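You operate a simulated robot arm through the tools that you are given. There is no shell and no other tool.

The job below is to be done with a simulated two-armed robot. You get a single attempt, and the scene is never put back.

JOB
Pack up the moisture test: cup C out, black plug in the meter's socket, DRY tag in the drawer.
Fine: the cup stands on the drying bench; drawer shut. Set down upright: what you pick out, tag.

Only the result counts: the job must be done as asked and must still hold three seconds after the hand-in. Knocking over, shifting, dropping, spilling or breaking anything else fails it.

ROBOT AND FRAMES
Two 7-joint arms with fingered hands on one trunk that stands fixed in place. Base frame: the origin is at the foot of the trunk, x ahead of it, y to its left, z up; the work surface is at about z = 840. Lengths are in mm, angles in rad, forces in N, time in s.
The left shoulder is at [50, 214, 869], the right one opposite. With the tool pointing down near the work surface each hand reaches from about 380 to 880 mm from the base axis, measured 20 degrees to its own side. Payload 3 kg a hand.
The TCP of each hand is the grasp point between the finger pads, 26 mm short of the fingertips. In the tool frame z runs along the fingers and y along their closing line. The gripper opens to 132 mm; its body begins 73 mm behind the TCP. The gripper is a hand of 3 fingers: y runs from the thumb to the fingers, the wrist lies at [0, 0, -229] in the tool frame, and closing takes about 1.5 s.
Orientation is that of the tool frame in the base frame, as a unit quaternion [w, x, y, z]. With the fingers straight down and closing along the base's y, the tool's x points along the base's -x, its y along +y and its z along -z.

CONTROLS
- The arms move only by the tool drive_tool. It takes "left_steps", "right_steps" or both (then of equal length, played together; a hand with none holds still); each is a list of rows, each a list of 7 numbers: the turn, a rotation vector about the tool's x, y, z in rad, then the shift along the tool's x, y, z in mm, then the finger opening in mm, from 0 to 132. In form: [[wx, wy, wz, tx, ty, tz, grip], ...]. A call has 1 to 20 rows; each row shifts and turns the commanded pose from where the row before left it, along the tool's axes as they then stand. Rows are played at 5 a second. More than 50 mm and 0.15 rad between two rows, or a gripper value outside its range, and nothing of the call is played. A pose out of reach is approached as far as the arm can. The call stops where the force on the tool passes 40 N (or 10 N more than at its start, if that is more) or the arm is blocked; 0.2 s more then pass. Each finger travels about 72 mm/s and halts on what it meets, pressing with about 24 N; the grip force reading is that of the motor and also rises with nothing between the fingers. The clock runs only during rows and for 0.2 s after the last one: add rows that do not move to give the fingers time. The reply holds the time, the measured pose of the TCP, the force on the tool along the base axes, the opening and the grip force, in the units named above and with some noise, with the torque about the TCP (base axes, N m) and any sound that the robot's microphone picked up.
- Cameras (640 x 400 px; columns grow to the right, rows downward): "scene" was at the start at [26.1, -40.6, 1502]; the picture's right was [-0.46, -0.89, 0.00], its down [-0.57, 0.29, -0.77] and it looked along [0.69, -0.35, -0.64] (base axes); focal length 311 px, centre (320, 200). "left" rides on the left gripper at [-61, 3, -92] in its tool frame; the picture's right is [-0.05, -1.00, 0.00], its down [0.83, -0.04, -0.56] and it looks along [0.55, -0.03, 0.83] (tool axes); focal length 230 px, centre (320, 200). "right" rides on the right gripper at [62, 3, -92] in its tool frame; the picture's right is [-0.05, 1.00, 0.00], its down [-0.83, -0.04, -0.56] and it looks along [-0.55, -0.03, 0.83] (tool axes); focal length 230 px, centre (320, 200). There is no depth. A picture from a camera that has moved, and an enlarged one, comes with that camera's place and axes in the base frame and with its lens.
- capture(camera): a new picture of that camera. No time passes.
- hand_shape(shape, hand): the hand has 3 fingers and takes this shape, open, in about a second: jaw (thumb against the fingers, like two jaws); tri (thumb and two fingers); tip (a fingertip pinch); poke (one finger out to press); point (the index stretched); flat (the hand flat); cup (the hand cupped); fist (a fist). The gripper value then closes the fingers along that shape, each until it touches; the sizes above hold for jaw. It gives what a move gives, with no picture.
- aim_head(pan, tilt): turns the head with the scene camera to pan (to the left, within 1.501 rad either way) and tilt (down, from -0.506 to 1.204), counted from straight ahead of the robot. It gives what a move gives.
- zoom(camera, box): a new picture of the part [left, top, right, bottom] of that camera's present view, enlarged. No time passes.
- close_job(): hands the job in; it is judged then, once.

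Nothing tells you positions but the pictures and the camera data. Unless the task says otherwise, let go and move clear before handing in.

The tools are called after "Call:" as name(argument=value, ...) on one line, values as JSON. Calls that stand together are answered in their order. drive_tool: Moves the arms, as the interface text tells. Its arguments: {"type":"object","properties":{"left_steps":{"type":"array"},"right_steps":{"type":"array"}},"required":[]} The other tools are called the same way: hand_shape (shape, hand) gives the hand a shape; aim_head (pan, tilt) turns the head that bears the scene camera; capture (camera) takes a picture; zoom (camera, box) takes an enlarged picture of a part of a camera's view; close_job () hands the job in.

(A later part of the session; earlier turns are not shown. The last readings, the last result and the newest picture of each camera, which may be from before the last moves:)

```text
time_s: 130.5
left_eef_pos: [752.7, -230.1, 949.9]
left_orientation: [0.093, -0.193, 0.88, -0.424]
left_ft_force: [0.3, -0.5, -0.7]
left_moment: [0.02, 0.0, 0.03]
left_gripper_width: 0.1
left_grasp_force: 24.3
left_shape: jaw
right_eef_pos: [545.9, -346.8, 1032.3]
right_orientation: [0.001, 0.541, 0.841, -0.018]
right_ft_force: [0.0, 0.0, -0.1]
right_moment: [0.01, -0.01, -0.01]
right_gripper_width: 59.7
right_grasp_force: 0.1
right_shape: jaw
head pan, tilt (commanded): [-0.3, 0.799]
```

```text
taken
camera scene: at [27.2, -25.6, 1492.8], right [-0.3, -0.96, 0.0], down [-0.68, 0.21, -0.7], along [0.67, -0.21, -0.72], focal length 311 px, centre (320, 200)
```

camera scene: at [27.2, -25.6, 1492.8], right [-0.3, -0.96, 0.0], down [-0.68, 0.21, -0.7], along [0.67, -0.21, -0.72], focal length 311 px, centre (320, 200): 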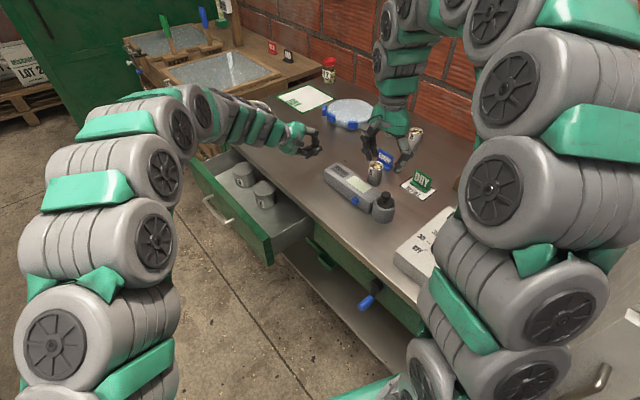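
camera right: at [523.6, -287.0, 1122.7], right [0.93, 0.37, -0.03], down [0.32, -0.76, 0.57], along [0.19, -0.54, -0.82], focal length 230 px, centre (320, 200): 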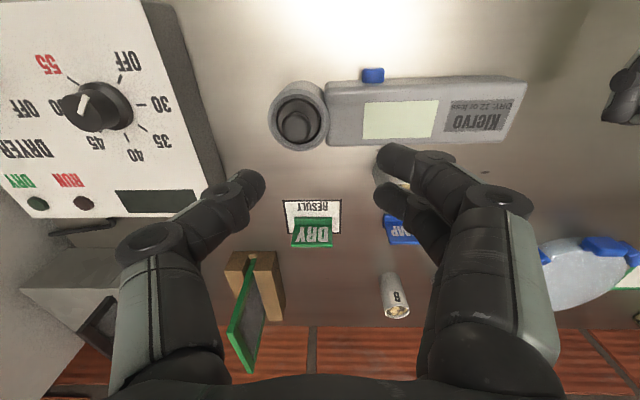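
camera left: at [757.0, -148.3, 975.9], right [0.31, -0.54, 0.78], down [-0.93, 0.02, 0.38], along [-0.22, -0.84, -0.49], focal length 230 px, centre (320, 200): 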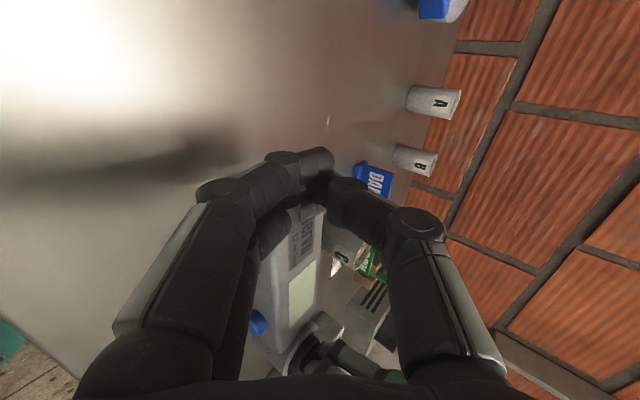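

Everything is in order: the plug is in the socket, cup C stands behind the meter. Let me verify closely before dealing with the tag.

Call:
zoom(camera="scene", box=[310, 150, 430, 225])

Call:
zoom(camera="right", box=[240, 60, 400, 160])

Call:
zoom(camera="right", box=[260, 170, 380, 260])

Call:
zoom(camera="scene", box=[180, 130, 320, 260])

```text
5.33 times, centred on (370, 188) of scene
camera zoom: at [27.2, -25.6, 1492.8], right [-0.3, -0.96, 0.0], down [-0.68, 0.21, -0.7], along [0.67, -0.21, -0.72], focal length 1658 px, centre (53, 267)
```

zoom: 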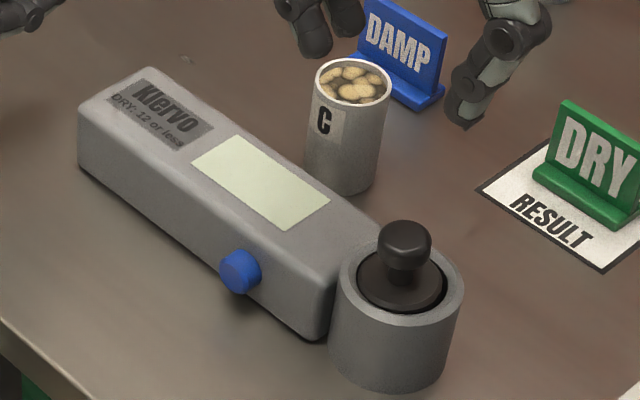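

```text
4.00 times, centred on (320, 110) of right
camera zoom: at [523.6, -287.0, 1122.7], right [0.93, 0.37, -0.03], down [0.32, -0.76, 0.57], along [0.19, -0.54, -0.82], focal length 920 px, centre (320, 560)
```

zoom: 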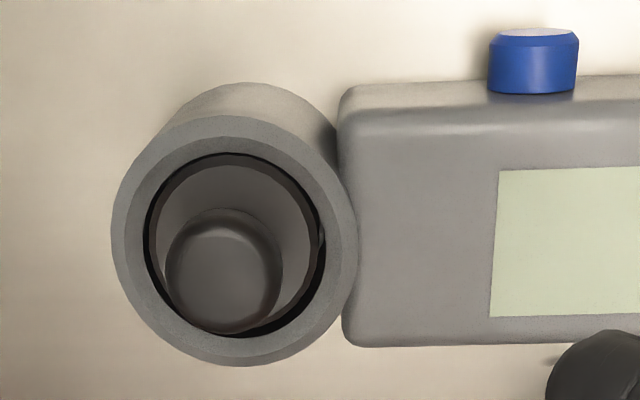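

```text
4.44 times, centred on (320, 215) of right
camera zoom: at [523.6, -287.0, 1122.7], right [0.93, 0.37, -0.03], down [0.32, -0.76, 0.57], along [0.19, -0.54, -0.82], focal length 1022 px, centre (320, 133)
```

zoom: 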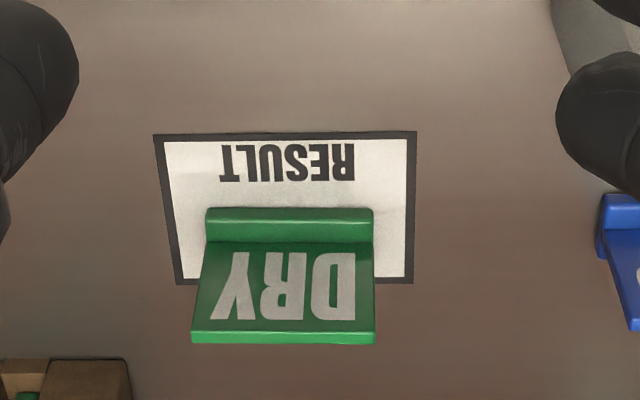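

```text
3.08 times, centred on (250, 195) of scene
camera zoom: at [27.2, -25.6, 1492.8], right [-0.3, -0.96, 0.0], down [-0.68, 0.21, -0.7], along [0.67, -0.21, -0.72], focal length 957 px, centre (535, 215)
```

zoom: 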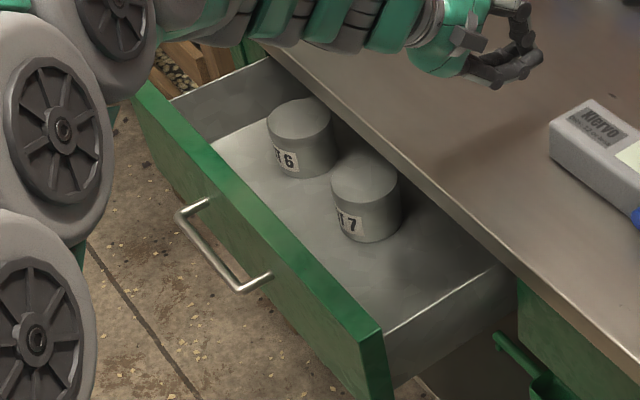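

Both items are good: plug seated, cup C upright, meter within ~2 mm of where it began. Next, the DRY tag at ≈[595,-519]: I'll turn the right hand so it pinches the tag's plate face-to-face.

Call:
drive_tool(right_steps=[[-0.03, 0, -0.14, 0, 0, 0, 60], [0, 0, -0.143, 0, 0, 0, 60], [0, 0, -0.143, 0, 0, 0, 60], [0, 0, -0.143, 0, 0, 0, 60], [0, 0, -0.143, 0, 0, 0, 60], [0, 0, -0.143, 0, 0, 0, 60], [0, 0, -0.143, 0, 0, 0, 60], [0, 0, -0.143, 0, 0, 0, 60], [0, 0, -0.143, 0, 0, 0, 60], [0, 0, -0.143, 0, 0, 0, 60], [0, 0, -0.143, 0, 0, 0, 60], [0, 0, 0, 0, 0, 0, 60], [0, 0, 0, 0, 0, 0, 60]])

Call:
capture(camera="right")

Call:
capture(camera="scene")

```text
time_s: 133.3
left_eef_pos: [754.1, -229.6, 948.9]
left_orientation: [0.094, -0.192, 0.88, -0.424]
left_ft_force: [0.1, 0.7, 0.4]
left_moment: [0.01, 0.01, -0.03]
left_gripper_width: 0.0
left_grasp_force: 23.1
left_shape: jaw
right_eef_pos: [546.6, -346.3, 1033.7]
right_orientation: [0.002, -0.214, 0.977, -0.008]
right_ft_force: [-0.2, 0.8, -0.7]
right_moment: [0.01, 0.0, 0.0]
right_gripper_width: 59.8
right_grasp_force: 0.1
right_shape: jaw
head pan, tilt (commanded): [-0.3, 0.799]
```

```text
taken
camera right: at [486.6, -367.9, 1124.5], right [-0.37, 0.93, -0.02], down [0.77, 0.32, 0.56], along [0.52, 0.19, -0.83], focal length 230 px, centre (320, 200)
```

right: 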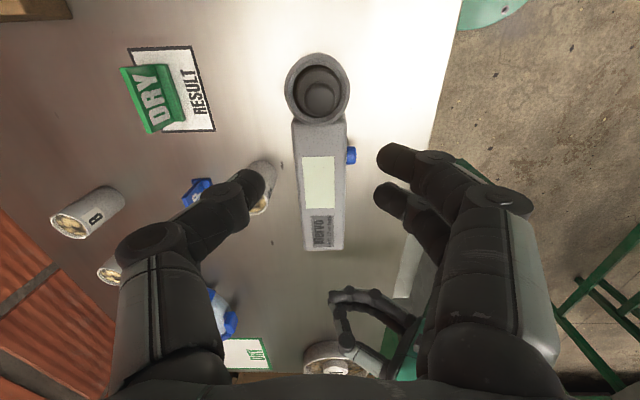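

```text
taken
camera scene: at [27.2, -25.6, 1492.8], right [-0.3, -0.96, 0.0], down [-0.68, 0.21, -0.7], along [0.67, -0.21, -0.72], focal length 311 px, centre (320, 200)
```

scene: 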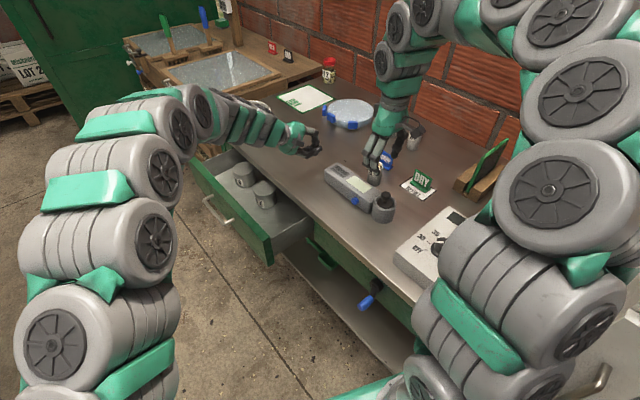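

Call:
drive_tool(right_steps=[[0, 0, 0, 7, -44.2, 11.7, 60], [0, 0, 0, 7, -44.2, 11.7, 60], [0, 0, 0, 7, -44.2, 11.7, 60], [0, 0, 0, 7, -44.2, 11.7, 60], [0, 0, 0, 0, 0, 0, 60], [0, 0, 0, 0, 0, 0, 60]])

Call:
capture(camera="right")

Call:
zoom(camera="right", box=[240, 60, 400, 160])

Call:
zoom(camera="scene", box=[350, 120, 490, 220])

```text
time_s: 134.7
left_eef_pos: [752.5, -230.2, 947.5]
left_orientation: [0.094, -0.192, 0.88, -0.424]
left_ft_force: [-0.1, 0.5, 0.2]
left_moment: [0.01, -0.02, -0.03]
left_gripper_width: 0.0
left_grasp_force: 24.0
left_shape: jaw
right_eef_pos: [593.4, -518.2, 988.6]
right_orientation: [0.002, -0.212, 0.977, -0.008]
right_ft_force: [-1.0, -0.3, -0.2]
right_moment: [0.01, -0.03, -0.01]
right_gripper_width: 59.6
right_grasp_force: 0.1
right_shape: jaw
head pan, tilt (commanded): [-0.3, 0.799]
```

```text
taken
camera right: at [534.1, -541.1, 1078.5], right [-0.37, 0.93, -0.02], down [0.77, 0.31, 0.56], along [0.52, 0.19, -0.83], focal length 230 px, centre (320, 200)
```

right: 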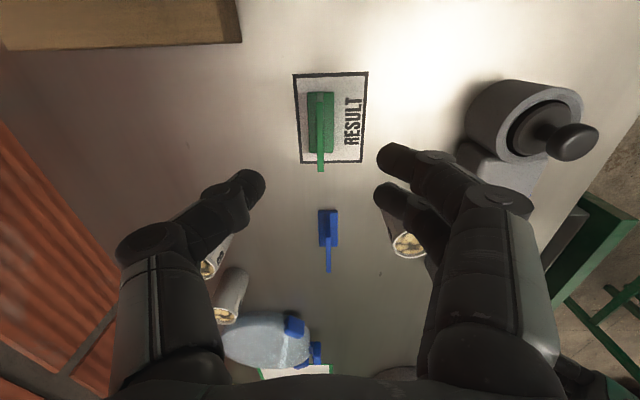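

```text
4.00 times, centred on (320, 110) of right
camera zoom: at [534.1, -541.1, 1078.5], right [-0.37, 0.93, -0.02], down [0.77, 0.31, 0.56], along [0.52, 0.19, -0.83], focal length 920 px, centre (320, 560)
```

zoom: 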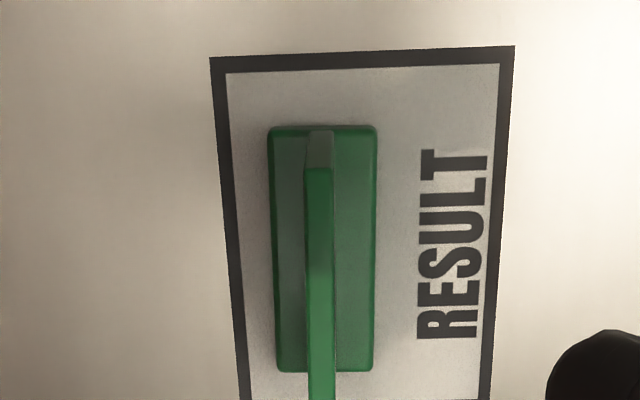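

```text
4.00 times, centred on (420, 170) of scene
camera zoom: at [27.2, -25.6, 1492.8], right [-0.3, -0.96, 0.0], down [-0.68, 0.21, -0.7], along [0.67, -0.21, -0.72], focal length 1244 px, centre (-80, 320)
```

zoom: 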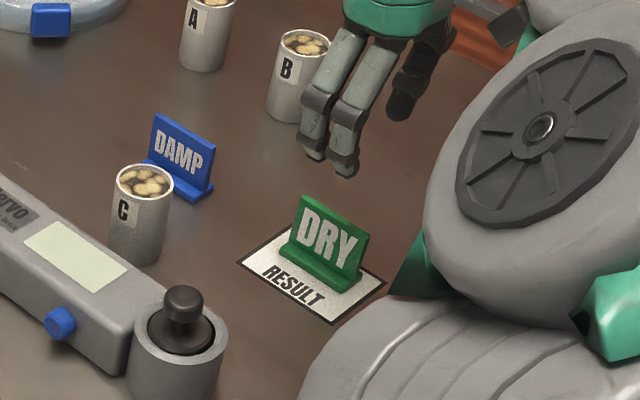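

The tag is directly below, its plate aligned with my closing plane. Descending with a narrow opening to pinch the plate above its base.

Call:
drive_tool(right_steps=[[0, 0, 0, -0.5, 0.3, 18, 46], [0, 0, 0, -0.5, 0.3, 18, 46], [0, 0, 0, -0.5, 0.3, 18, 46], [0, 0, 0, -0.5, 0.3, 18, 46], [0, 0, 0, -0.4, 0.2, 13, 46], [0, 0, 0, 0, 0, 0, 46]])

Call:
capture(camera="right")

Call:
zoom(camera="scene", box=[380, 150, 460, 210])

```text
time_s: 136.1
left_eef_pos: [753.2, -230.0, 948.3]
left_orientation: [0.092, -0.193, 0.88, -0.424]
left_ft_force: [-0.1, -0.1, 0.3]
left_moment: [0.03, 0.01, 0.0]
left_gripper_width: 0.0
left_grasp_force: 24.0
left_shape: jaw
right_eef_pos: [596.2, -520.1, 905.1]
right_orientation: [0.002, -0.212, 0.977, -0.009]
right_ft_force: [-0.4, 0.6, -0.9]
right_moment: [-0.02, 0.0, 0.02]
right_gripper_width: 46.4
right_grasp_force: 0.0
right_shape: jaw
head pan, tilt (commanded): [-0.3, 0.799]
```

```text
taken
camera right: at [537.8, -541.4, 995.9], right [-0.37, 0.93, -0.02], down [0.77, 0.31, 0.56], along [0.52, 0.19, -0.83], focal length 230 px, centre (320, 200)
```

right: 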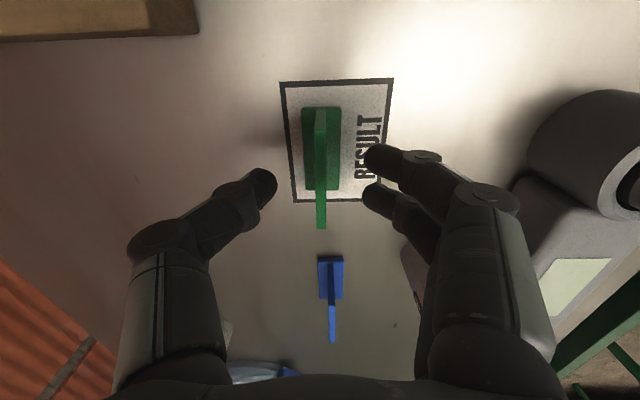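

```text
6.67 times, centred on (420, 180) of scene
camera zoom: at [27.2, -25.6, 1492.8], right [-0.3, -0.96, 0.0], down [-0.68, 0.21, -0.7], along [0.67, -0.21, -0.72], focal length 2073 px, centre (-347, 333)
```

zoom: 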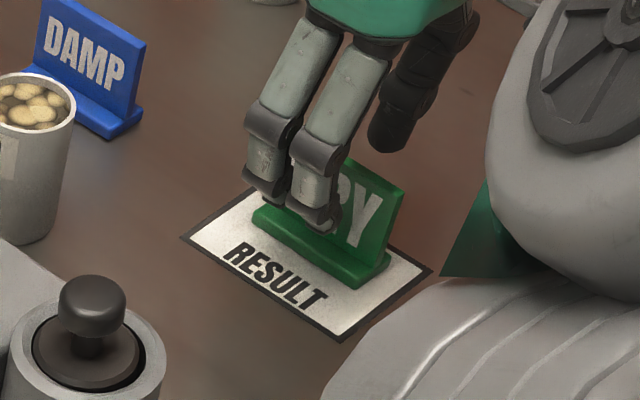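

Call:
drive_tool(right_steps=[[0, 0, 0, 0, 0.1, 7, 46], [0, 0, 0, 0, 0.1, 6, 46], [0, 0, 0, 0, 0, 0, 36], [0, 0, 0, 0, 0, 0, 24], [0, 0, 0, 0, 0, 0, 12], [0, 0, 0, 0, 0, 0, 0], [0, 0, 0, 0, 0, 0, 0], [0, 0, 0, 0, 0, 0, 0]])

Call:
capture(camera="right")

Call:
zoom(camera="scene", box=[380, 150, 460, 210])

```text
time_s: 137.9
left_eef_pos: [753.5, -230.4, 948.9]
left_orientation: [0.094, -0.193, 0.88, -0.424]
left_ft_force: [0.4, 0.0, 0.3]
left_moment: [0.02, -0.01, -0.01]
left_gripper_width: 0.2
left_grasp_force: 23.4
left_shape: jaw
right_eef_pos: [595.9, -518.7, 893.0]
right_orientation: [0.002, -0.212, 0.977, -0.008]
right_ft_force: [0.4, -0.8, -0.4]
right_moment: [0.02, -0.02, 0.01]
right_gripper_width: 0.9
right_grasp_force: 23.9
right_shape: jaw
head pan, tilt (commanded): [-0.3, 0.799]
```

```text
taken
camera right: at [536.4, -540.5, 983.6], right [-0.37, 0.93, -0.02], down [0.77, 0.31, 0.56], along [0.52, 0.19, -0.83], focal length 230 px, centre (320, 200)
```

right: 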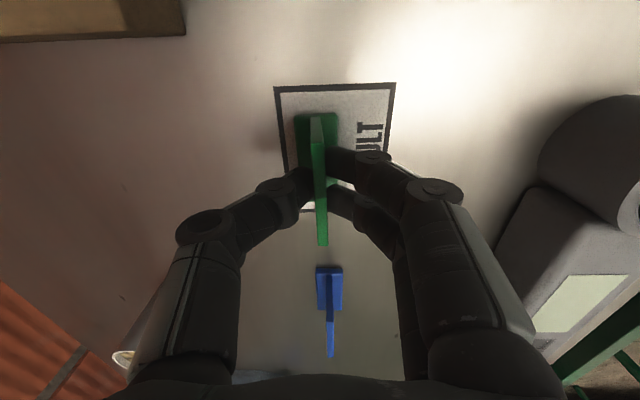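

```text
6.67 times, centred on (420, 180) of scene
camera zoom: at [27.2, -25.6, 1492.8], right [-0.3, -0.96, 0.0], down [-0.68, 0.21, -0.7], along [0.67, -0.21, -0.72], focal length 2073 px, centre (-347, 333)
```

zoom: 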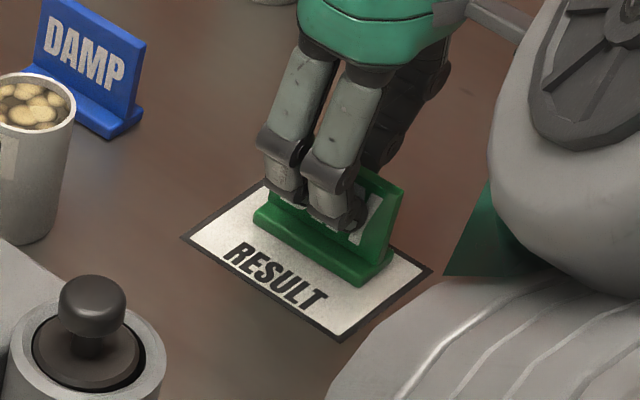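

The tag's plate is pinched. Lifting it straight up off the card.

Call:
drive_tool(right_steps=[[0, 0, 0, 0, 0, -5, 0], [0, 0, 0, 0, 0, -8, 0], [0, 0, 0, 0, 0, -15, 0], [0, 0, 0, 0, -1, -25, 0], [0, 0, 0, 0, -1, -30, 0], [0, 0, 0, 0, -1, -30, 0], [0, 0, 0, 0, 0, 0, 0]])

Call:
capture(camera="right")

Call:
zoom(camera="scene", box=[370, 120, 460, 200])

```text
time_s: 139.5
left_eef_pos: [753.0, -232.1, 949.0]
left_orientation: [0.093, -0.192, 0.88, -0.425]
left_ft_force: [-0.1, -0.3, -0.4]
left_moment: [-0.02, 0.01, 0.01]
left_gripper_width: 0.2
left_grasp_force: 23.9
left_shape: jaw
right_eef_pos: [596.3, -518.0, 1006.4]
right_orientation: [0.002, -0.212, 0.977, -0.008]
right_ft_force: [0.2, -0.3, 0.4]
right_moment: [0.01, 0.03, 0.03]
right_gripper_width: 1.0
right_grasp_force: 23.8
right_shape: jaw
head pan, tilt (commanded): [-0.3, 0.799]
```

```text
taken
camera right: at [536.6, -539.9, 1096.2], right [-0.37, 0.93, -0.02], down [0.77, 0.31, 0.56], along [0.52, 0.19, -0.83], focal length 230 px, centre (320, 200)
```

right: 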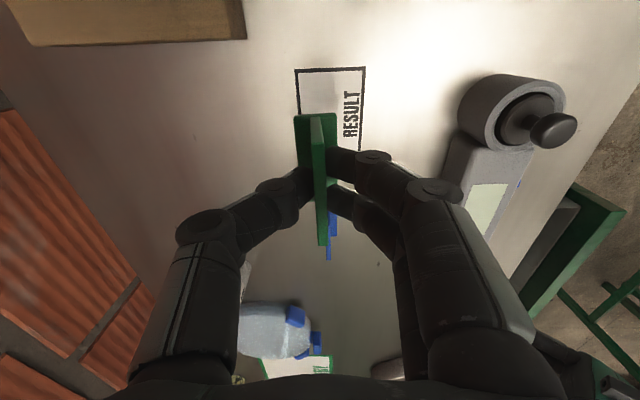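

```text
5.00 times, centred on (415, 160) of scene
camera zoom: at [27.2, -25.6, 1492.8], right [-0.3, -0.96, 0.0], down [-0.68, 0.21, -0.7], along [0.67, -0.21, -0.72], focal length 1554 px, centre (-155, 400)
```

zoom: 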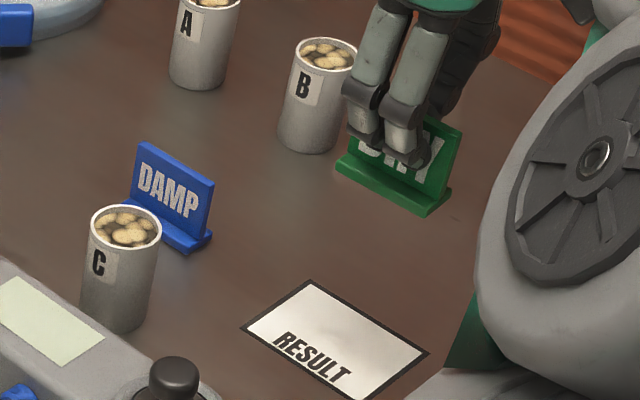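

The tag is up and level, and the RESULT card stayed put. Now the left hand returns to the drawer handle to open it a bit wider.

Call:
drive_tool(left_steps=[[0, 0, 0, -16.8, 21, -33.6, 0], [0, 0, 0, -16.8, 21, -33.6, 0], [0, 0, 0, -16.8, 21, -33.6, 0], [0, 0, 0, -16.8, 21, -33.6, 0], [0, 0, 0, -16.8, 21, -33.6, 0], [0, 0, 0, -16.8, 21, -33.6, 0], [0, 0, 0, -16.8, 21, -33.6, 0], [0, 0, 0, -16.8, 21, -33.6, 0], [0, 0, 0, -16.8, 21, -33.6, 0], [0.15, 0, 0, 0, 0, 0, 20], [0.15, 0, 0, 0, 0, 0, 40], [0.15, 0, 0, 0, 0, 0, 64], [0.15, 0, 0, 0, 0, 0, 64], [0, 0, 0, 0, 0, 0, 64]])

Call:
capture(camera="left")

```text
time_s: 142.5
left_eef_pos: [741.6, 154.4, 988.6]
left_orientation: [0.146, -0.156, 0.716, -0.665]
left_ft_force: [-0.2, 0.1, 0.4]
left_moment: [0.01, 0.0, 0.03]
left_gripper_width: 63.5
left_grasp_force: 0.0
left_shape: jaw
right_eef_pos: [595.6, -517.8, 1004.4]
right_orientation: [0.002, -0.213, 0.977, -0.009]
right_ft_force: [0.1, -0.2, -0.7]
right_moment: [0.0, 0.03, 0.02]
right_gripper_width: 0.9
right_grasp_force: 24.8
right_shape: jaw
head pan, tilt (commanded): [-0.3, 0.799]
```

```text
taken
camera left: at [758.8, 263.8, 992.8], right [0.08, -0.04, 1.0], down [-0.98, 0.15, 0.08], along [-0.16, -0.99, -0.03], focal length 230 px, centre (320, 200)
```

left: 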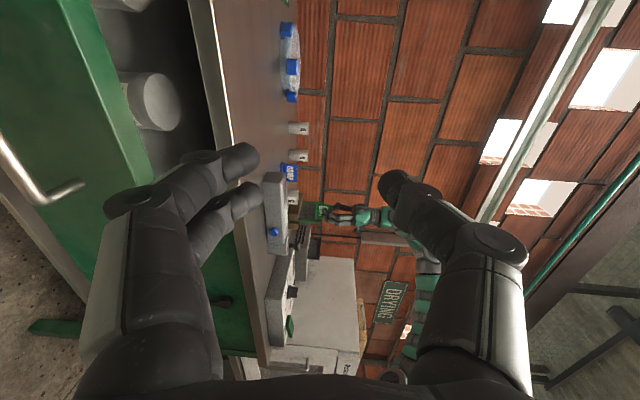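

Call:
drive_tool(left_steps=[[0, 0, 0, 0, 40, 0, 64], [0, 0, 0, 0, 45, 0, 64], [0, 0, 0, 0, 45, 0, 64], [0, 0, 0, 0, 45, 0, 64], [0, 0, 0, 0, 45, 0, 64], [0, 0, 0, 0, 25, 0, 64], [0, 0, 0, 0, 0, 0, 64]])

Call:
capture(camera="left")

Call:
capture(camera="scene")

```text
time_s: 144.1
left_eef_pos: [734.0, 170.6, 746.3]
left_orientation: [0.146, -0.157, 0.715, -0.666]
left_ft_force: [-0.3, -0.4, 0.2]
left_moment: [0.01, 0.02, -0.01]
left_gripper_width: 63.7
left_grasp_force: 0.1
left_shape: jaw
right_eef_pos: [595.2, -518.7, 1005.9]
right_orientation: [0.002, -0.212, 0.977, -0.009]
right_ft_force: [1.0, 0.8, -0.8]
right_moment: [-0.01, 0.01, 0.01]
right_gripper_width: 1.1
right_grasp_force: 23.9
right_shape: jaw
head pan, tilt (commanded): [-0.3, 0.799]
```

```text
taken
camera left: at [750.8, 279.4, 750.7], right [0.08, -0.04, 1.0], down [-0.98, 0.15, 0.08], along [-0.16, -0.99, -0.03], focal length 230 px, centre (320, 200)
```

left: 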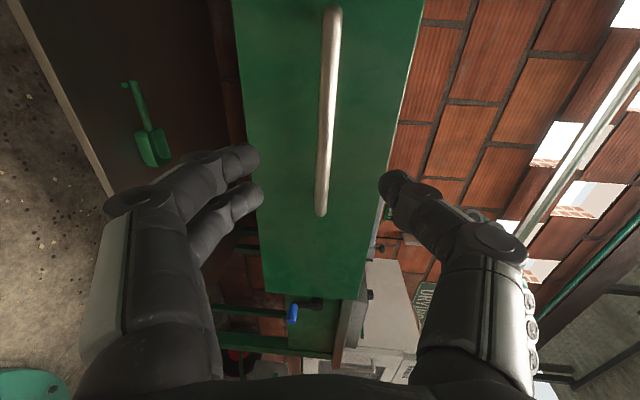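

```text
taken
camera scene: at [27.1, -25.5, 1492.8], right [-0.3, -0.96, 0.0], down [-0.68, 0.21, -0.7], along [0.67, -0.21, -0.72], focal length 311 px, centre (320, 200)
```

scene: 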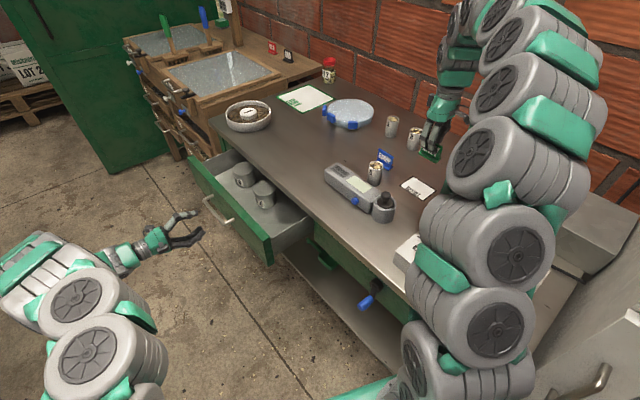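

Call:
drive_tool(left_steps=[[0, 0, 0, 0, -2.2, 30, 64], [0, 0, 0, 0, -2.2, 30, 64], [0, 0, 0, 0, -1.5, 20, 64], [0, 0, 0, 0, 0, 0, 30], [0, 0, 0, 0, 0, 0, 5], [0, 0, 0, 0, 0, 0, 0], [0, 0, 0, 0, 0, 0, 0], [0, 0, 0, 0, 0, 0, 0]])

Call:
capture(camera="left")

```text
time_s: 145.9
left_eef_pos: [767.9, 96.0, 744.4]
left_orientation: [0.146, -0.156, 0.714, -0.666]
left_ft_force: [-0.2, -0.2, 1.3]
left_moment: [0.04, 0.01, 0.01]
left_gripper_width: 0.0
left_grasp_force: 24.2
left_shape: jaw
right_eef_pos: [595.3, -519.1, 1004.5]
right_orientation: [0.002, -0.212, 0.977, -0.009]
right_ft_force: [0.7, -0.3, -0.5]
right_moment: [-0.01, 0.0, 0.01]
right_gripper_width: 1.1
right_grasp_force: 24.5
right_shape: jaw
head pan, tilt (commanded): [-0.3, 0.799]
```

```text
taken
camera left: at [784.5, 205.5, 749.0], right [0.08, -0.04, 1.0], down [-0.98, 0.15, 0.08], along [-0.16, -0.99, -0.03], focal length 230 px, centre (320, 200)
```

left: 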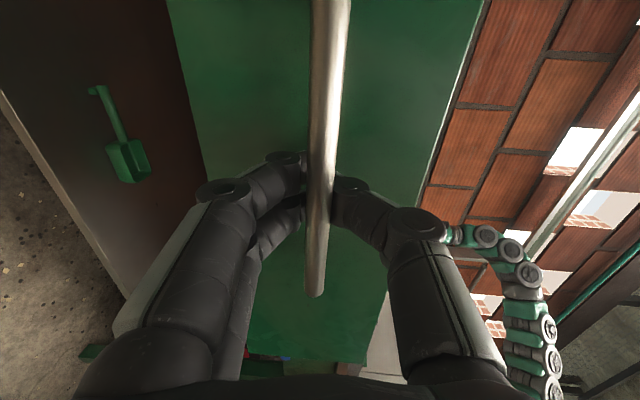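

Hooked on the bar again. Pulling the drawer out another ~60 mm gently.

Call:
drive_tool(left_steps=[[0, 0, 0, 0, 0.6, -8, 0], [0, 0, 0, 0, 0.7, -10, 0], [0, 0, 0, 0, 0.7, -10, 0], [0, 0, 0, 0, 0.7, -10, 0], [0, 0, 0, 0, 0.7, -10, 0], [0, 0, 0, 0, 0.7, -10, 0], [0, 0, 0, 0, 0, 0, 0]])

Call:
capture(camera="scene")

Call:
zoom(camera="scene", box=[170, 130, 320, 270])

```text
time_s: 147.5
left_eef_pos: [743.7, 149.7, 743.6]
left_orientation: [0.146, -0.157, 0.715, -0.666]
left_ft_force: [0.3, 0.7, 3.7]
left_moment: [-0.03, 0.04, 0.01]
left_gripper_width: 0.0
left_grasp_force: 24.0
left_shape: jaw
right_eef_pos: [595.6, -518.1, 1005.2]
right_orientation: [0.001, -0.212, 0.977, -0.009]
right_ft_force: [0.5, -0.4, -0.6]
right_moment: [-0.01, -0.01, 0.02]
right_gripper_width: 1.0
right_grasp_force: 24.0
right_shape: jaw
head pan, tilt (commanded): [-0.3, 0.799]
```

```text
taken
camera scene: at [27.1, -25.6, 1492.8], right [-0.3, -0.96, 0.0], down [-0.68, 0.21, -0.7], along [0.67, -0.21, -0.72], focal length 311 px, centre (320, 200)
```

scene: 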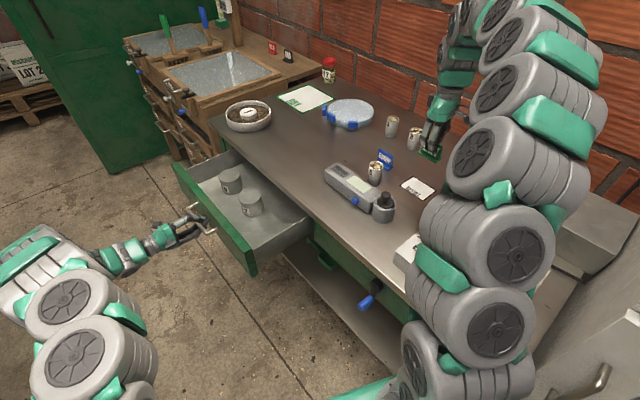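

```text
2.86 times, centred on (245, 200) of scene
camera zoom: at [27.1, -25.6, 1492.8], right [-0.3, -0.96, 0.0], down [-0.68, 0.21, -0.7], along [0.67, -0.21, -0.72], focal length 888 px, centre (534, 200)
```

zoom: 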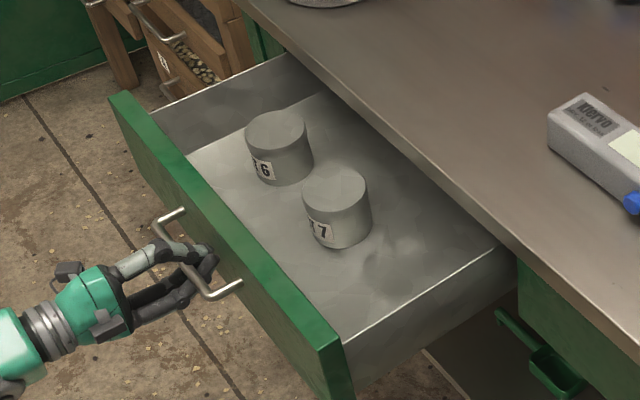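

The drawer is now ~224 mm open with a clear area at its near-right end. I'll carry the tag over there at a safe height (target ≈[666,-34]).

Call:
drive_tool(right_steps=[[0, 0, 0, 0, 0, -20, 0], [0, 0, 0, -15, 22, -10, 0], [0, 0, 0, -24, 37.3, -3, 0], [0, 0, 0, -24, 37.3, -2, 0], [0, 0, 0, -24, 37.3, -1, 0], [0, 0, 0, -24, 37.3, -1, 0], [0, 0, 0, -24, 37.3, -1, 0], [0, 0, 0, -24, 37.3, -1, 0], [0, 0, 0, -24, 37.3, -1, 0], [0, 0, 0, -24, 37.3, -1, 0], [0, 0, 0, -24, 37.3, -1, 0], [0, 0, 0, -24, 37.3, -1, 0], [0, 0, 0, -9.2, 15.3, 0, 0], [0, 0, 0, 0, 0, 0, 0], [0, 0, 0, 0, 0, 0, 0]])

Call:
capture(camera="right")

Call:
capture(camera="scene")

```text
time_s: 150.7
left_eef_pos: [744.4, 151.3, 743.7]
left_orientation: [0.145, -0.158, 0.715, -0.666]
left_ft_force: [0.1, 0.0, 2.6]
left_moment: [0.01, 0.0, 0.02]
left_gripper_width: 0.3
left_grasp_force: 23.9
left_shape: jaw
right_eef_pos: [664.6, -36.3, 1042.3]
right_orientation: [0.003, -0.213, 0.977, -0.009]
right_ft_force: [-0.1, 0.2, -0.3]
right_moment: [0.02, 0.01, 0.01]
right_gripper_width: 0.7
right_grasp_force: 24.1
right_shape: jaw
head pan, tilt (commanded): [-0.3, 0.799]
```

```text
taken
camera right: at [605.1, -57.4, 1132.4], right [-0.37, 0.93, -0.02], down [0.77, 0.31, 0.56], along [0.52, 0.19, -0.83], focal length 230 px, centre (320, 200)
```

right: 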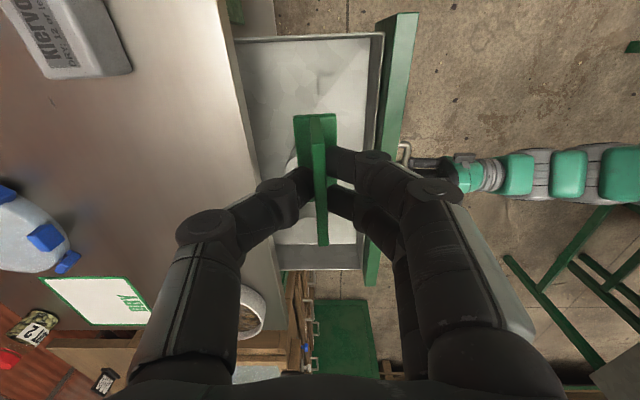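

```text
taken
camera scene: at [27.1, -25.6, 1492.8], right [-0.3, -0.96, 0.0], down [-0.68, 0.21, -0.7], along [0.67, -0.21, -0.72], focal length 311 px, centre (320, 200)
```

scene: 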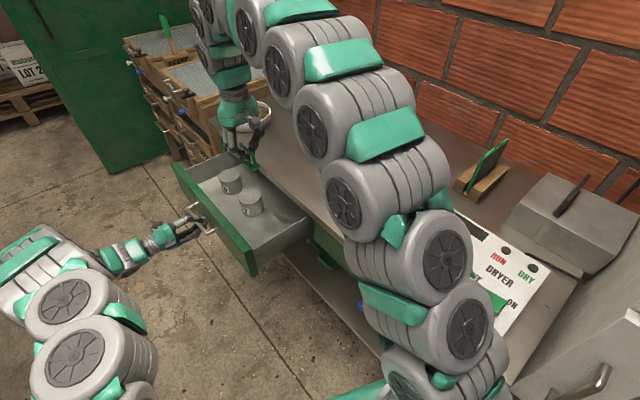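

The right wrist camera shows the drawer from above. Zooming in to confirm the landing spot.

Call:
zoom(camera="right", box=[220, 20, 420, 180])

Call:
zoom(camera="scene", box=[190, 100, 330, 260])

```text
2.50 times, centred on (320, 100) of right
camera zoom: at [605.1, -57.4, 1132.4], right [-0.37, 0.93, -0.02], down [0.77, 0.31, 0.56], along [0.52, 0.19, -0.83], focal length 575 px, centre (320, 450)
```

zoom: 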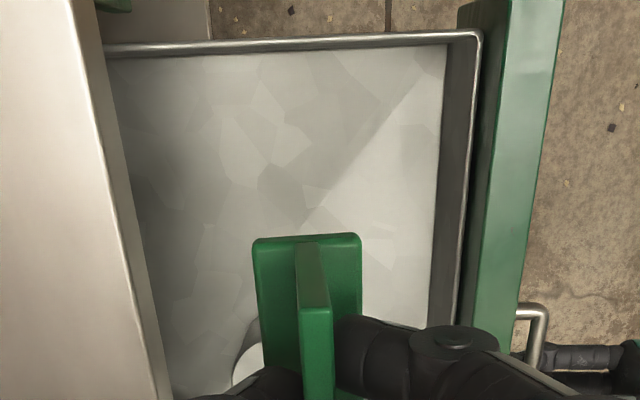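

```text
2.50 times, centred on (260, 180) of scene
camera zoom: at [27.1, -25.6, 1492.8], right [-0.3, -0.96, 0.0], down [-0.68, 0.21, -0.7], along [0.67, -0.21, -0.72], focal length 777 px, centre (470, 250)
```

zoom: 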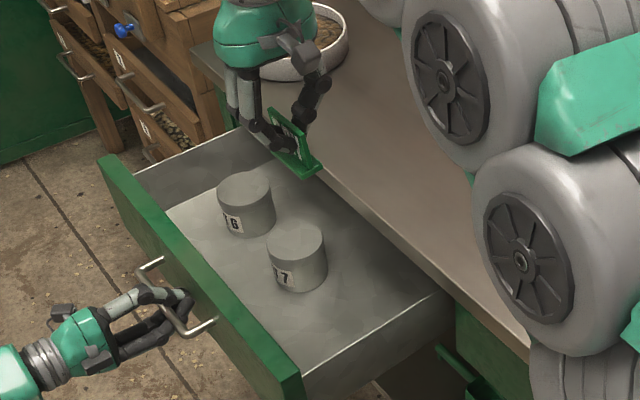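

The landing spot is clear of LOT 7 and the drawer walls. Lowering the tag into the drawer.

Call:
drive_tool(right_steps=[[0, 0, 0, -0.1, 0.7, 40, 0], [0, 0, 0, -0.1, 0.7, 40, 0], [0, 0, 0, -0.1, 0.7, 40, 0], [0, 0, 0, -0.1, 0.7, 40, 0], [0, 0, 0, -0.1, 0.7, 35, 0], [0, 0, 0, -0.1, 0.7, 30, 0], [0, 0, 0, -0.1, 0.6, 25, 0], [0, 0, 0, 0, 0, 0, 0]])

Call:
capture(camera="right")

Call:
zoom(camera="scene", box=[200, 130, 320, 250])

```text
time_s: 152.5
left_eef_pos: [743.9, 150.5, 745.4]
left_orientation: [0.146, -0.156, 0.715, -0.665]
left_ft_force: [0.6, -0.5, 2.4]
left_moment: [0.05, 0.01, -0.01]
left_gripper_width: 0.0
left_grasp_force: 24.0
left_shape: jaw
right_eef_pos: [665.8, -36.1, 790.5]
right_orientation: [0.002, -0.212, 0.977, -0.008]
right_ft_force: [-0.1, -0.2, -0.5]
right_moment: [0.02, -0.03, 0.01]
right_gripper_width: 0.9
right_grasp_force: 24.4
right_shape: jaw
head pan, tilt (commanded): [-0.3, 0.799]
```

```text
taken
camera right: at [606.8, -58.0, 881.0], right [-0.37, 0.93, -0.02], down [0.77, 0.31, 0.56], along [0.52, 0.19, -0.83], focal length 230 px, centre (320, 200)
```

right: 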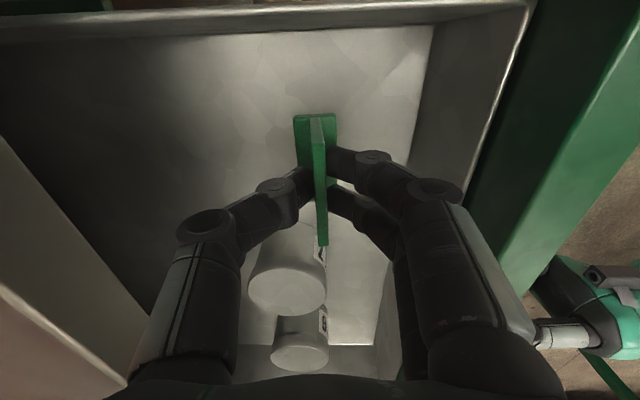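

```text
3.33 times, centred on (260, 190) of scene
camera zoom: at [27.1, -25.6, 1492.8], right [-0.3, -0.96, 0.0], down [-0.68, 0.21, -0.7], along [0.67, -0.21, -0.72], focal length 1036 px, centre (520, 233)
```

zoom: 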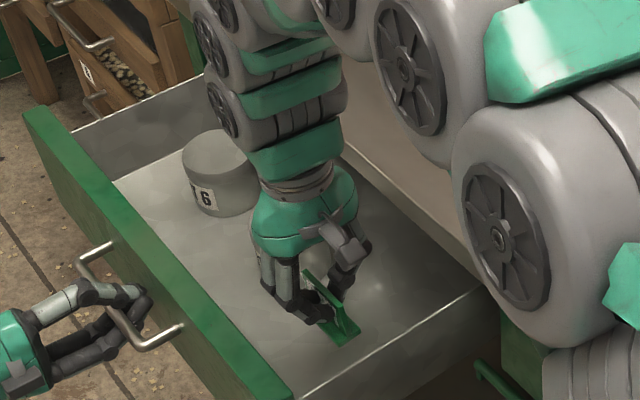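

Call:
drive_tool(right_steps=[[0, 0, 0, 0, 0.2, 10, 0], [0, 0, 0, 0, 0.2, 8, 0], [0, 0, 0, 0, 0.1, 5, 0], [0, 0, 0, 0, 0, 0, 0]])

Call:
zoom(camera="scene", box=[230, 170, 310, 240])

Call:
zoom(camera="right", box=[240, 60, 400, 220])

```text
time_s: 153.5
left_eef_pos: [744.9, 149.4, 745.6]
left_orientation: [0.145, -0.157, 0.715, -0.666]
left_ft_force: [-0.2, -0.7, 1.7]
left_moment: [0.0, 0.03, -0.03]
left_gripper_width: 0.2
left_grasp_force: 24.0
left_shape: jaw
right_eef_pos: [665.1, -35.3, 766.8]
right_orientation: [0.001, -0.212, 0.977, -0.008]
right_ft_force: [0.5, 0.2, -0.1]
right_moment: [-0.01, -0.01, 0.01]
right_gripper_width: 1.1
right_grasp_force: 23.3
right_shape: jaw
head pan, tilt (commanded): [-0.3, 0.799]
```

```text
5.71 times, centred on (270, 205) of scene
camera zoom: at [27.1, -25.6, 1492.8], right [-0.3, -0.96, 0.0], down [-0.68, 0.21, -0.7], along [0.67, -0.21, -0.72], focal length 1776 px, centre (606, 171)
```

zoom: 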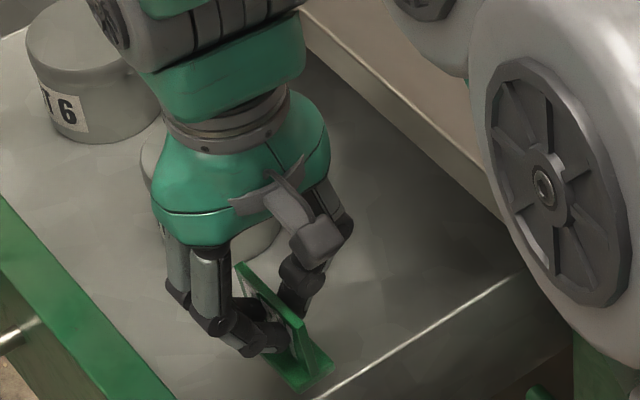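

```text
2.50 times, centred on (320, 140) of right
camera zoom: at [606.6, -56.3, 858.1], right [-0.37, 0.93, -0.02], down [0.77, 0.31, 0.56], along [0.52, 0.19, -0.83], focal length 575 px, centre (320, 350)
```

zoom: 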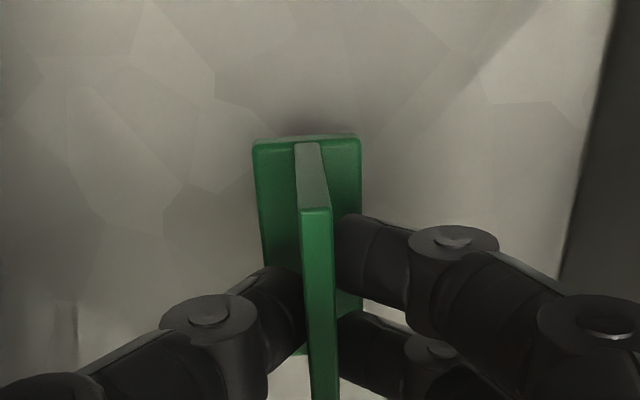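

Call:
drive_tool(right_steps=[[0, 0, 0, 0, 0, 3, 0], [0, 0, 0, 0, 0, 3, 0], [0, 0, 0, 0, 0, 2, 0], [0, 0, 0, 0, 0, 0, 0]])

Call:
zoom(camera="right", box=[240, 60, 400, 220])

```text
time_s: 154.5
left_eef_pos: [744.8, 149.6, 744.7]
left_orientation: [0.146, -0.157, 0.715, -0.666]
left_ft_force: [0.4, 0.3, 1.7]
left_moment: [0.03, -0.01, 0.06]
left_gripper_width: 0.0
left_grasp_force: 23.6
left_shape: jaw
right_eef_pos: [667.1, -34.5, 760.1]
right_orientation: [0.002, -0.212, 0.977, -0.009]
right_ft_force: [0.5, 0.3, -0.4]
right_moment: [0.02, 0.03, 0.02]
right_gripper_width: 1.0
right_grasp_force: 23.9
right_shape: jaw
head pan, tilt (commanded): [-0.3, 0.799]
```

```text
2.50 times, centred on (320, 140) of right
camera zoom: at [607.6, -56.8, 851.2], right [-0.37, 0.93, -0.02], down [0.77, 0.31, 0.56], along [0.52, 0.19, -0.83], focal length 575 px, centre (320, 350)
```

zoom: 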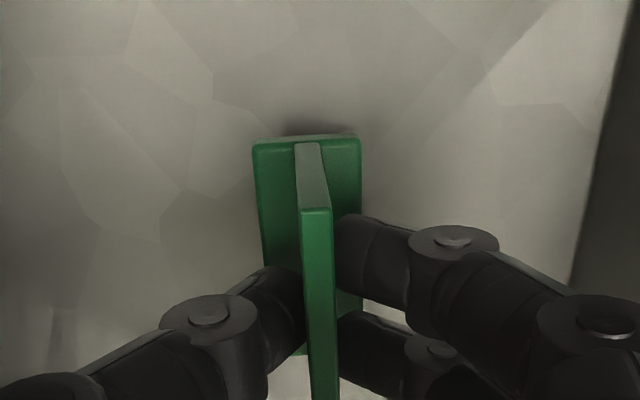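

Call:
drive_tool(right_steps=[[0, 0, 0, 0, 0, 2, 0], [0, 0, 0, 0, 0, 2, 0], [0, 0, 0, 0, 0, 2, 0], [0, 0, 0, 0, 0, 0, 0]])

Call:
zoom(camera="right", box=[240, 60, 400, 220])

```text
time_s: 155.5
left_eef_pos: [744.1, 149.7, 744.4]
left_orientation: [0.146, -0.156, 0.715, -0.666]
left_ft_force: [0.1, -0.2, 2.7]
left_moment: [0.0, 0.03, 0.0]
left_gripper_width: 0.1
left_grasp_force: 24.2
left_shape: jaw
right_eef_pos: [667.9, -35.1, 753.4]
right_orientation: [0.001, -0.212, 0.977, -0.008]
right_ft_force: [0.0, -0.1, -0.2]
right_moment: [-0.07, 0.01, 0.0]
right_gripper_width: 1.0
right_grasp_force: 23.8
right_shape: jaw
head pan, tilt (commanded): [-0.3, 0.799]
```

```text
2.50 times, centred on (320, 140) of right
camera zoom: at [607.3, -56.4, 844.7], right [-0.37, 0.93, -0.02], down [0.77, 0.31, 0.56], along [0.52, 0.19, -0.83], focal length 575 px, centre (320, 350)
```

zoom: 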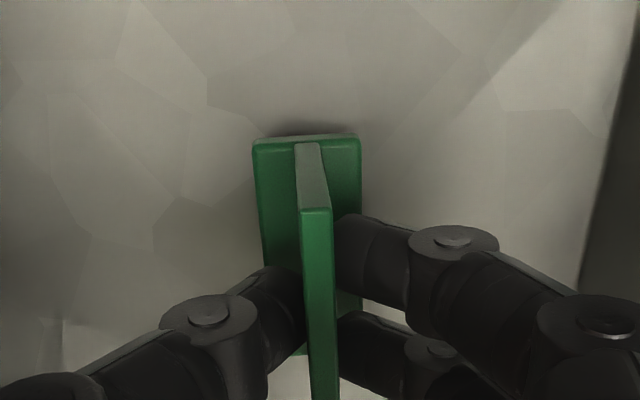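

Call:
drive_tool(right_steps=[[0, 0, 0, 0, 0, 1.5, 0], [0, 0, 0, 0, 0, 1.5, 0], [0, 0, 0, 0, 0, 0, 0]])

Call:
drive_tool(right_steps=[[0, 0, 0, 0, 0, 1.5, 0], [0, 0, 0, 0, 0, 0, 0]])

Call:
zoom(camera="right", box=[240, 60, 400, 220])

Call:
zoom(camera="scene", box=[240, 190, 300, 240])

```text
time_s: 156.3
left_eef_pos: [744.3, 150.7, 744.3]
left_orientation: [0.145, -0.156, 0.716, -0.665]
left_ft_force: [-0.5, 0.6, 2.5]
left_moment: [0.02, 0.0, 0.05]
left_gripper_width: 0.2
left_grasp_force: 23.9
left_shape: jaw
right_eef_pos: [667.0, -35.0, 750.5]
right_orientation: [0.002, -0.212, 0.977, -0.008]
right_ft_force: [-0.6, 0.2, -0.7]
right_moment: [0.03, -0.01, -0.01]
right_gripper_width: 0.9
right_grasp_force: 24.0
right_shape: jaw
head pan, tilt (commanded): [-0.3, 0.799]
```

```text
time_s: 156.9
left_eef_pos: [744.1, 150.3, 744.8]
left_orientation: [0.146, -0.156, 0.715, -0.666]
left_ft_force: [0.0, -0.3, 1.7]
left_moment: [-0.02, 0.0, 0.0]
left_gripper_width: 0.0
left_grasp_force: 24.2
left_shape: jaw
right_eef_pos: [666.7, -35.8, 749.1]
right_orientation: [0.002, -0.212, 0.977, -0.008]
right_ft_force: [0.3, -0.6, 0.3]
right_moment: [0.0, 0.0, 0.0]
right_gripper_width: 0.9
right_grasp_force: 24.1
right_shape: jaw
head pan, tilt (commanded): [-0.3, 0.799]
```

```text
2.50 times, centred on (320, 140) of right
camera zoom: at [607.5, -57.1, 840.1], right [-0.37, 0.93, -0.02], down [0.77, 0.31, 0.56], along [0.52, 0.19, -0.83], focal length 575 px, centre (320, 350)
```

zoom: 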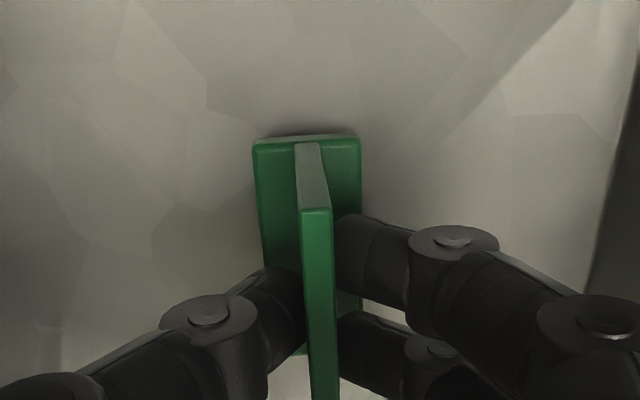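

```text
8.00 times, centred on (270, 215) of scene
camera zoom: at [27.1, -25.6, 1492.8], right [-0.3, -0.96, 0.0], down [-0.68, 0.21, -0.7], along [0.67, -0.21, -0.72], focal length 2487 px, centre (720, 80)
```

zoom: 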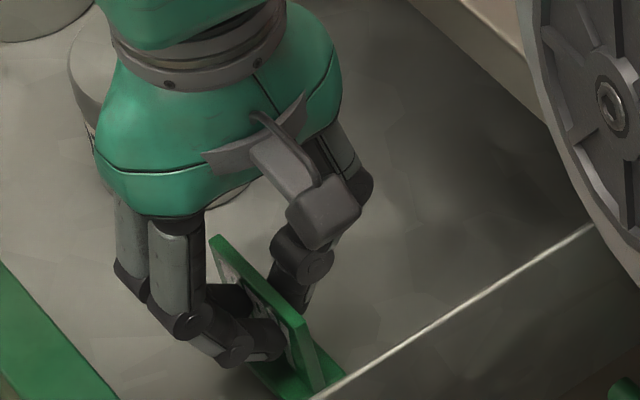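

Call:
drive_tool(right_steps=[[0, 0, 0, 0, 0, 1.5, 0], [0, 0, 0, 0, 0, 1.5, 0], [0, 0, 0, 0, 0, 0, 0]])

Call:
drive_tool(right_steps=[[0, 0, 0, 0, 0, 1.5, 0], [0, 0, 0, 0, 0, 0, 0]])

```text
time_s: 157.7
left_eef_pos: [744.2, 150.0, 743.0]
left_orientation: [0.146, -0.158, 0.715, -0.665]
left_ft_force: [0.1, -0.1, 1.3]
left_moment: [0.03, 0.01, 0.01]
left_gripper_width: 0.2
left_grasp_force: 24.5
left_shape: jaw
right_eef_pos: [666.7, -36.2, 746.8]
right_orientation: [0.002, -0.213, 0.977, -0.008]
right_ft_force: [1.2, 0.4, -0.7]
right_moment: [0.01, -0.02, -0.04]
right_gripper_width: 1.1
right_grasp_force: 24.4
right_shape: jaw
head pan, tilt (commanded): [-0.3, 0.799]
```

```text
time_s: 158.3
left_eef_pos: [742.9, 150.1, 745.5]
left_orientation: [0.145, -0.157, 0.715, -0.665]
left_ft_force: [-0.1, -0.4, 2.4]
left_moment: [0.01, 0.06, 0.0]
left_gripper_width: 0.0
left_grasp_force: 24.3
left_shape: jaw
right_eef_pos: [666.5, -36.4, 745.3]
right_orientation: [0.001, -0.212, 0.977, -0.008]
right_ft_force: [-0.6, 0.3, -0.6]
right_moment: [-0.01, -0.01, 0.01]
right_gripper_width: 0.8
right_grasp_force: 24.4
right_shape: jaw
head pan, tilt (commanded): [-0.3, 0.799]
```

Call:
drive_tool(right_steps=[[0, 0, 0, 0, 0, 1.5, 0], [0, 0, 0, 0, 0, 1.5, 0], [0, 0, 0, 0, 0, 0, 0]])

Call:
drive_tool(right_steps=[[0, 0, 0, 0, 0, 1.5, 0], [0, 0, 0, 0, 0, 1.5, 0], [0, 0, 0, 0, 0, 0, 0]])

Call:
zoom(camera="right", box=[240, 60, 400, 220])

Call:
capture(camera="right")

```text
time_s: 159.1
left_eef_pos: [744.4, 149.9, 744.9]
left_orientation: [0.145, -0.157, 0.714, -0.666]
left_ft_force: [0.1, -0.2, 1.9]
left_moment: [0.01, 0.02, 0.01]
left_gripper_width: 0.0
left_grasp_force: 23.7
left_shape: jaw
right_eef_pos: [668.4, -35.4, 742.9]
right_orientation: [0.002, -0.212, 0.977, -0.008]
right_ft_force: [-0.4, -0.1, -1.0]
right_moment: [0.03, 0.02, 0.01]
right_gripper_width: 1.1
right_grasp_force: 24.5
right_shape: jaw
head pan, tilt (commanded): [-0.3, 0.799]
```

```text
time_s: 159.9
left_eef_pos: [743.3, 149.5, 743.4]
left_orientation: [0.146, -0.157, 0.715, -0.665]
left_ft_force: [-0.1, -0.5, 2.3]
left_moment: [-0.01, -0.03, 0.01]
left_gripper_width: 0.0
left_grasp_force: 24.1
left_shape: jaw
right_eef_pos: [666.1, -36.5, 738.7]
right_orientation: [0.002, -0.212, 0.977, -0.009]
right_ft_force: [0.0, -0.1, -0.7]
right_moment: [-0.02, 0.01, -0.01]
right_gripper_width: 1.1
right_grasp_force: 23.9
right_shape: jaw
head pan, tilt (commanded): [-0.3, 0.799]
```

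```text
2.50 times, centred on (320, 140) of right
camera zoom: at [607.7, -57.1, 829.8], right [-0.37, 0.93, -0.02], down [0.77, 0.31, 0.56], along [0.52, 0.19, -0.83], focal length 575 px, centre (320, 350)
```

zoom: 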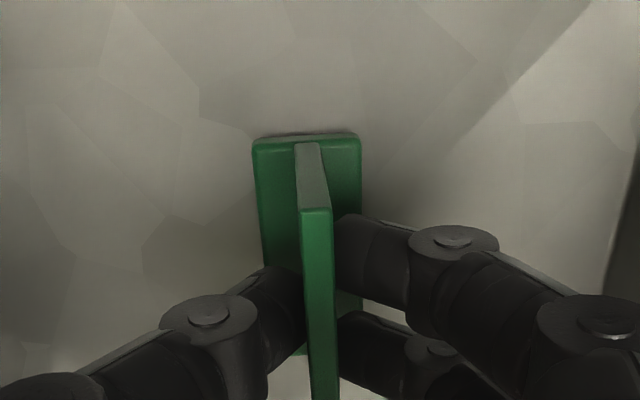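

```text
taken
camera right: at [607.7, -57.1, 829.8], right [-0.37, 0.93, -0.02], down [0.77, 0.31, 0.56], along [0.52, 0.19, -0.83], focal length 230 px, centre (320, 200)
```

right: 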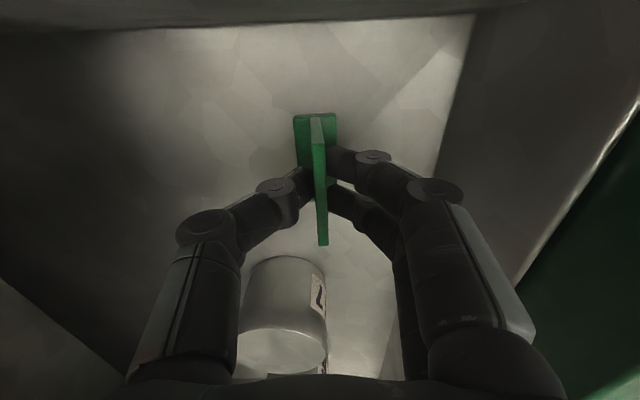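

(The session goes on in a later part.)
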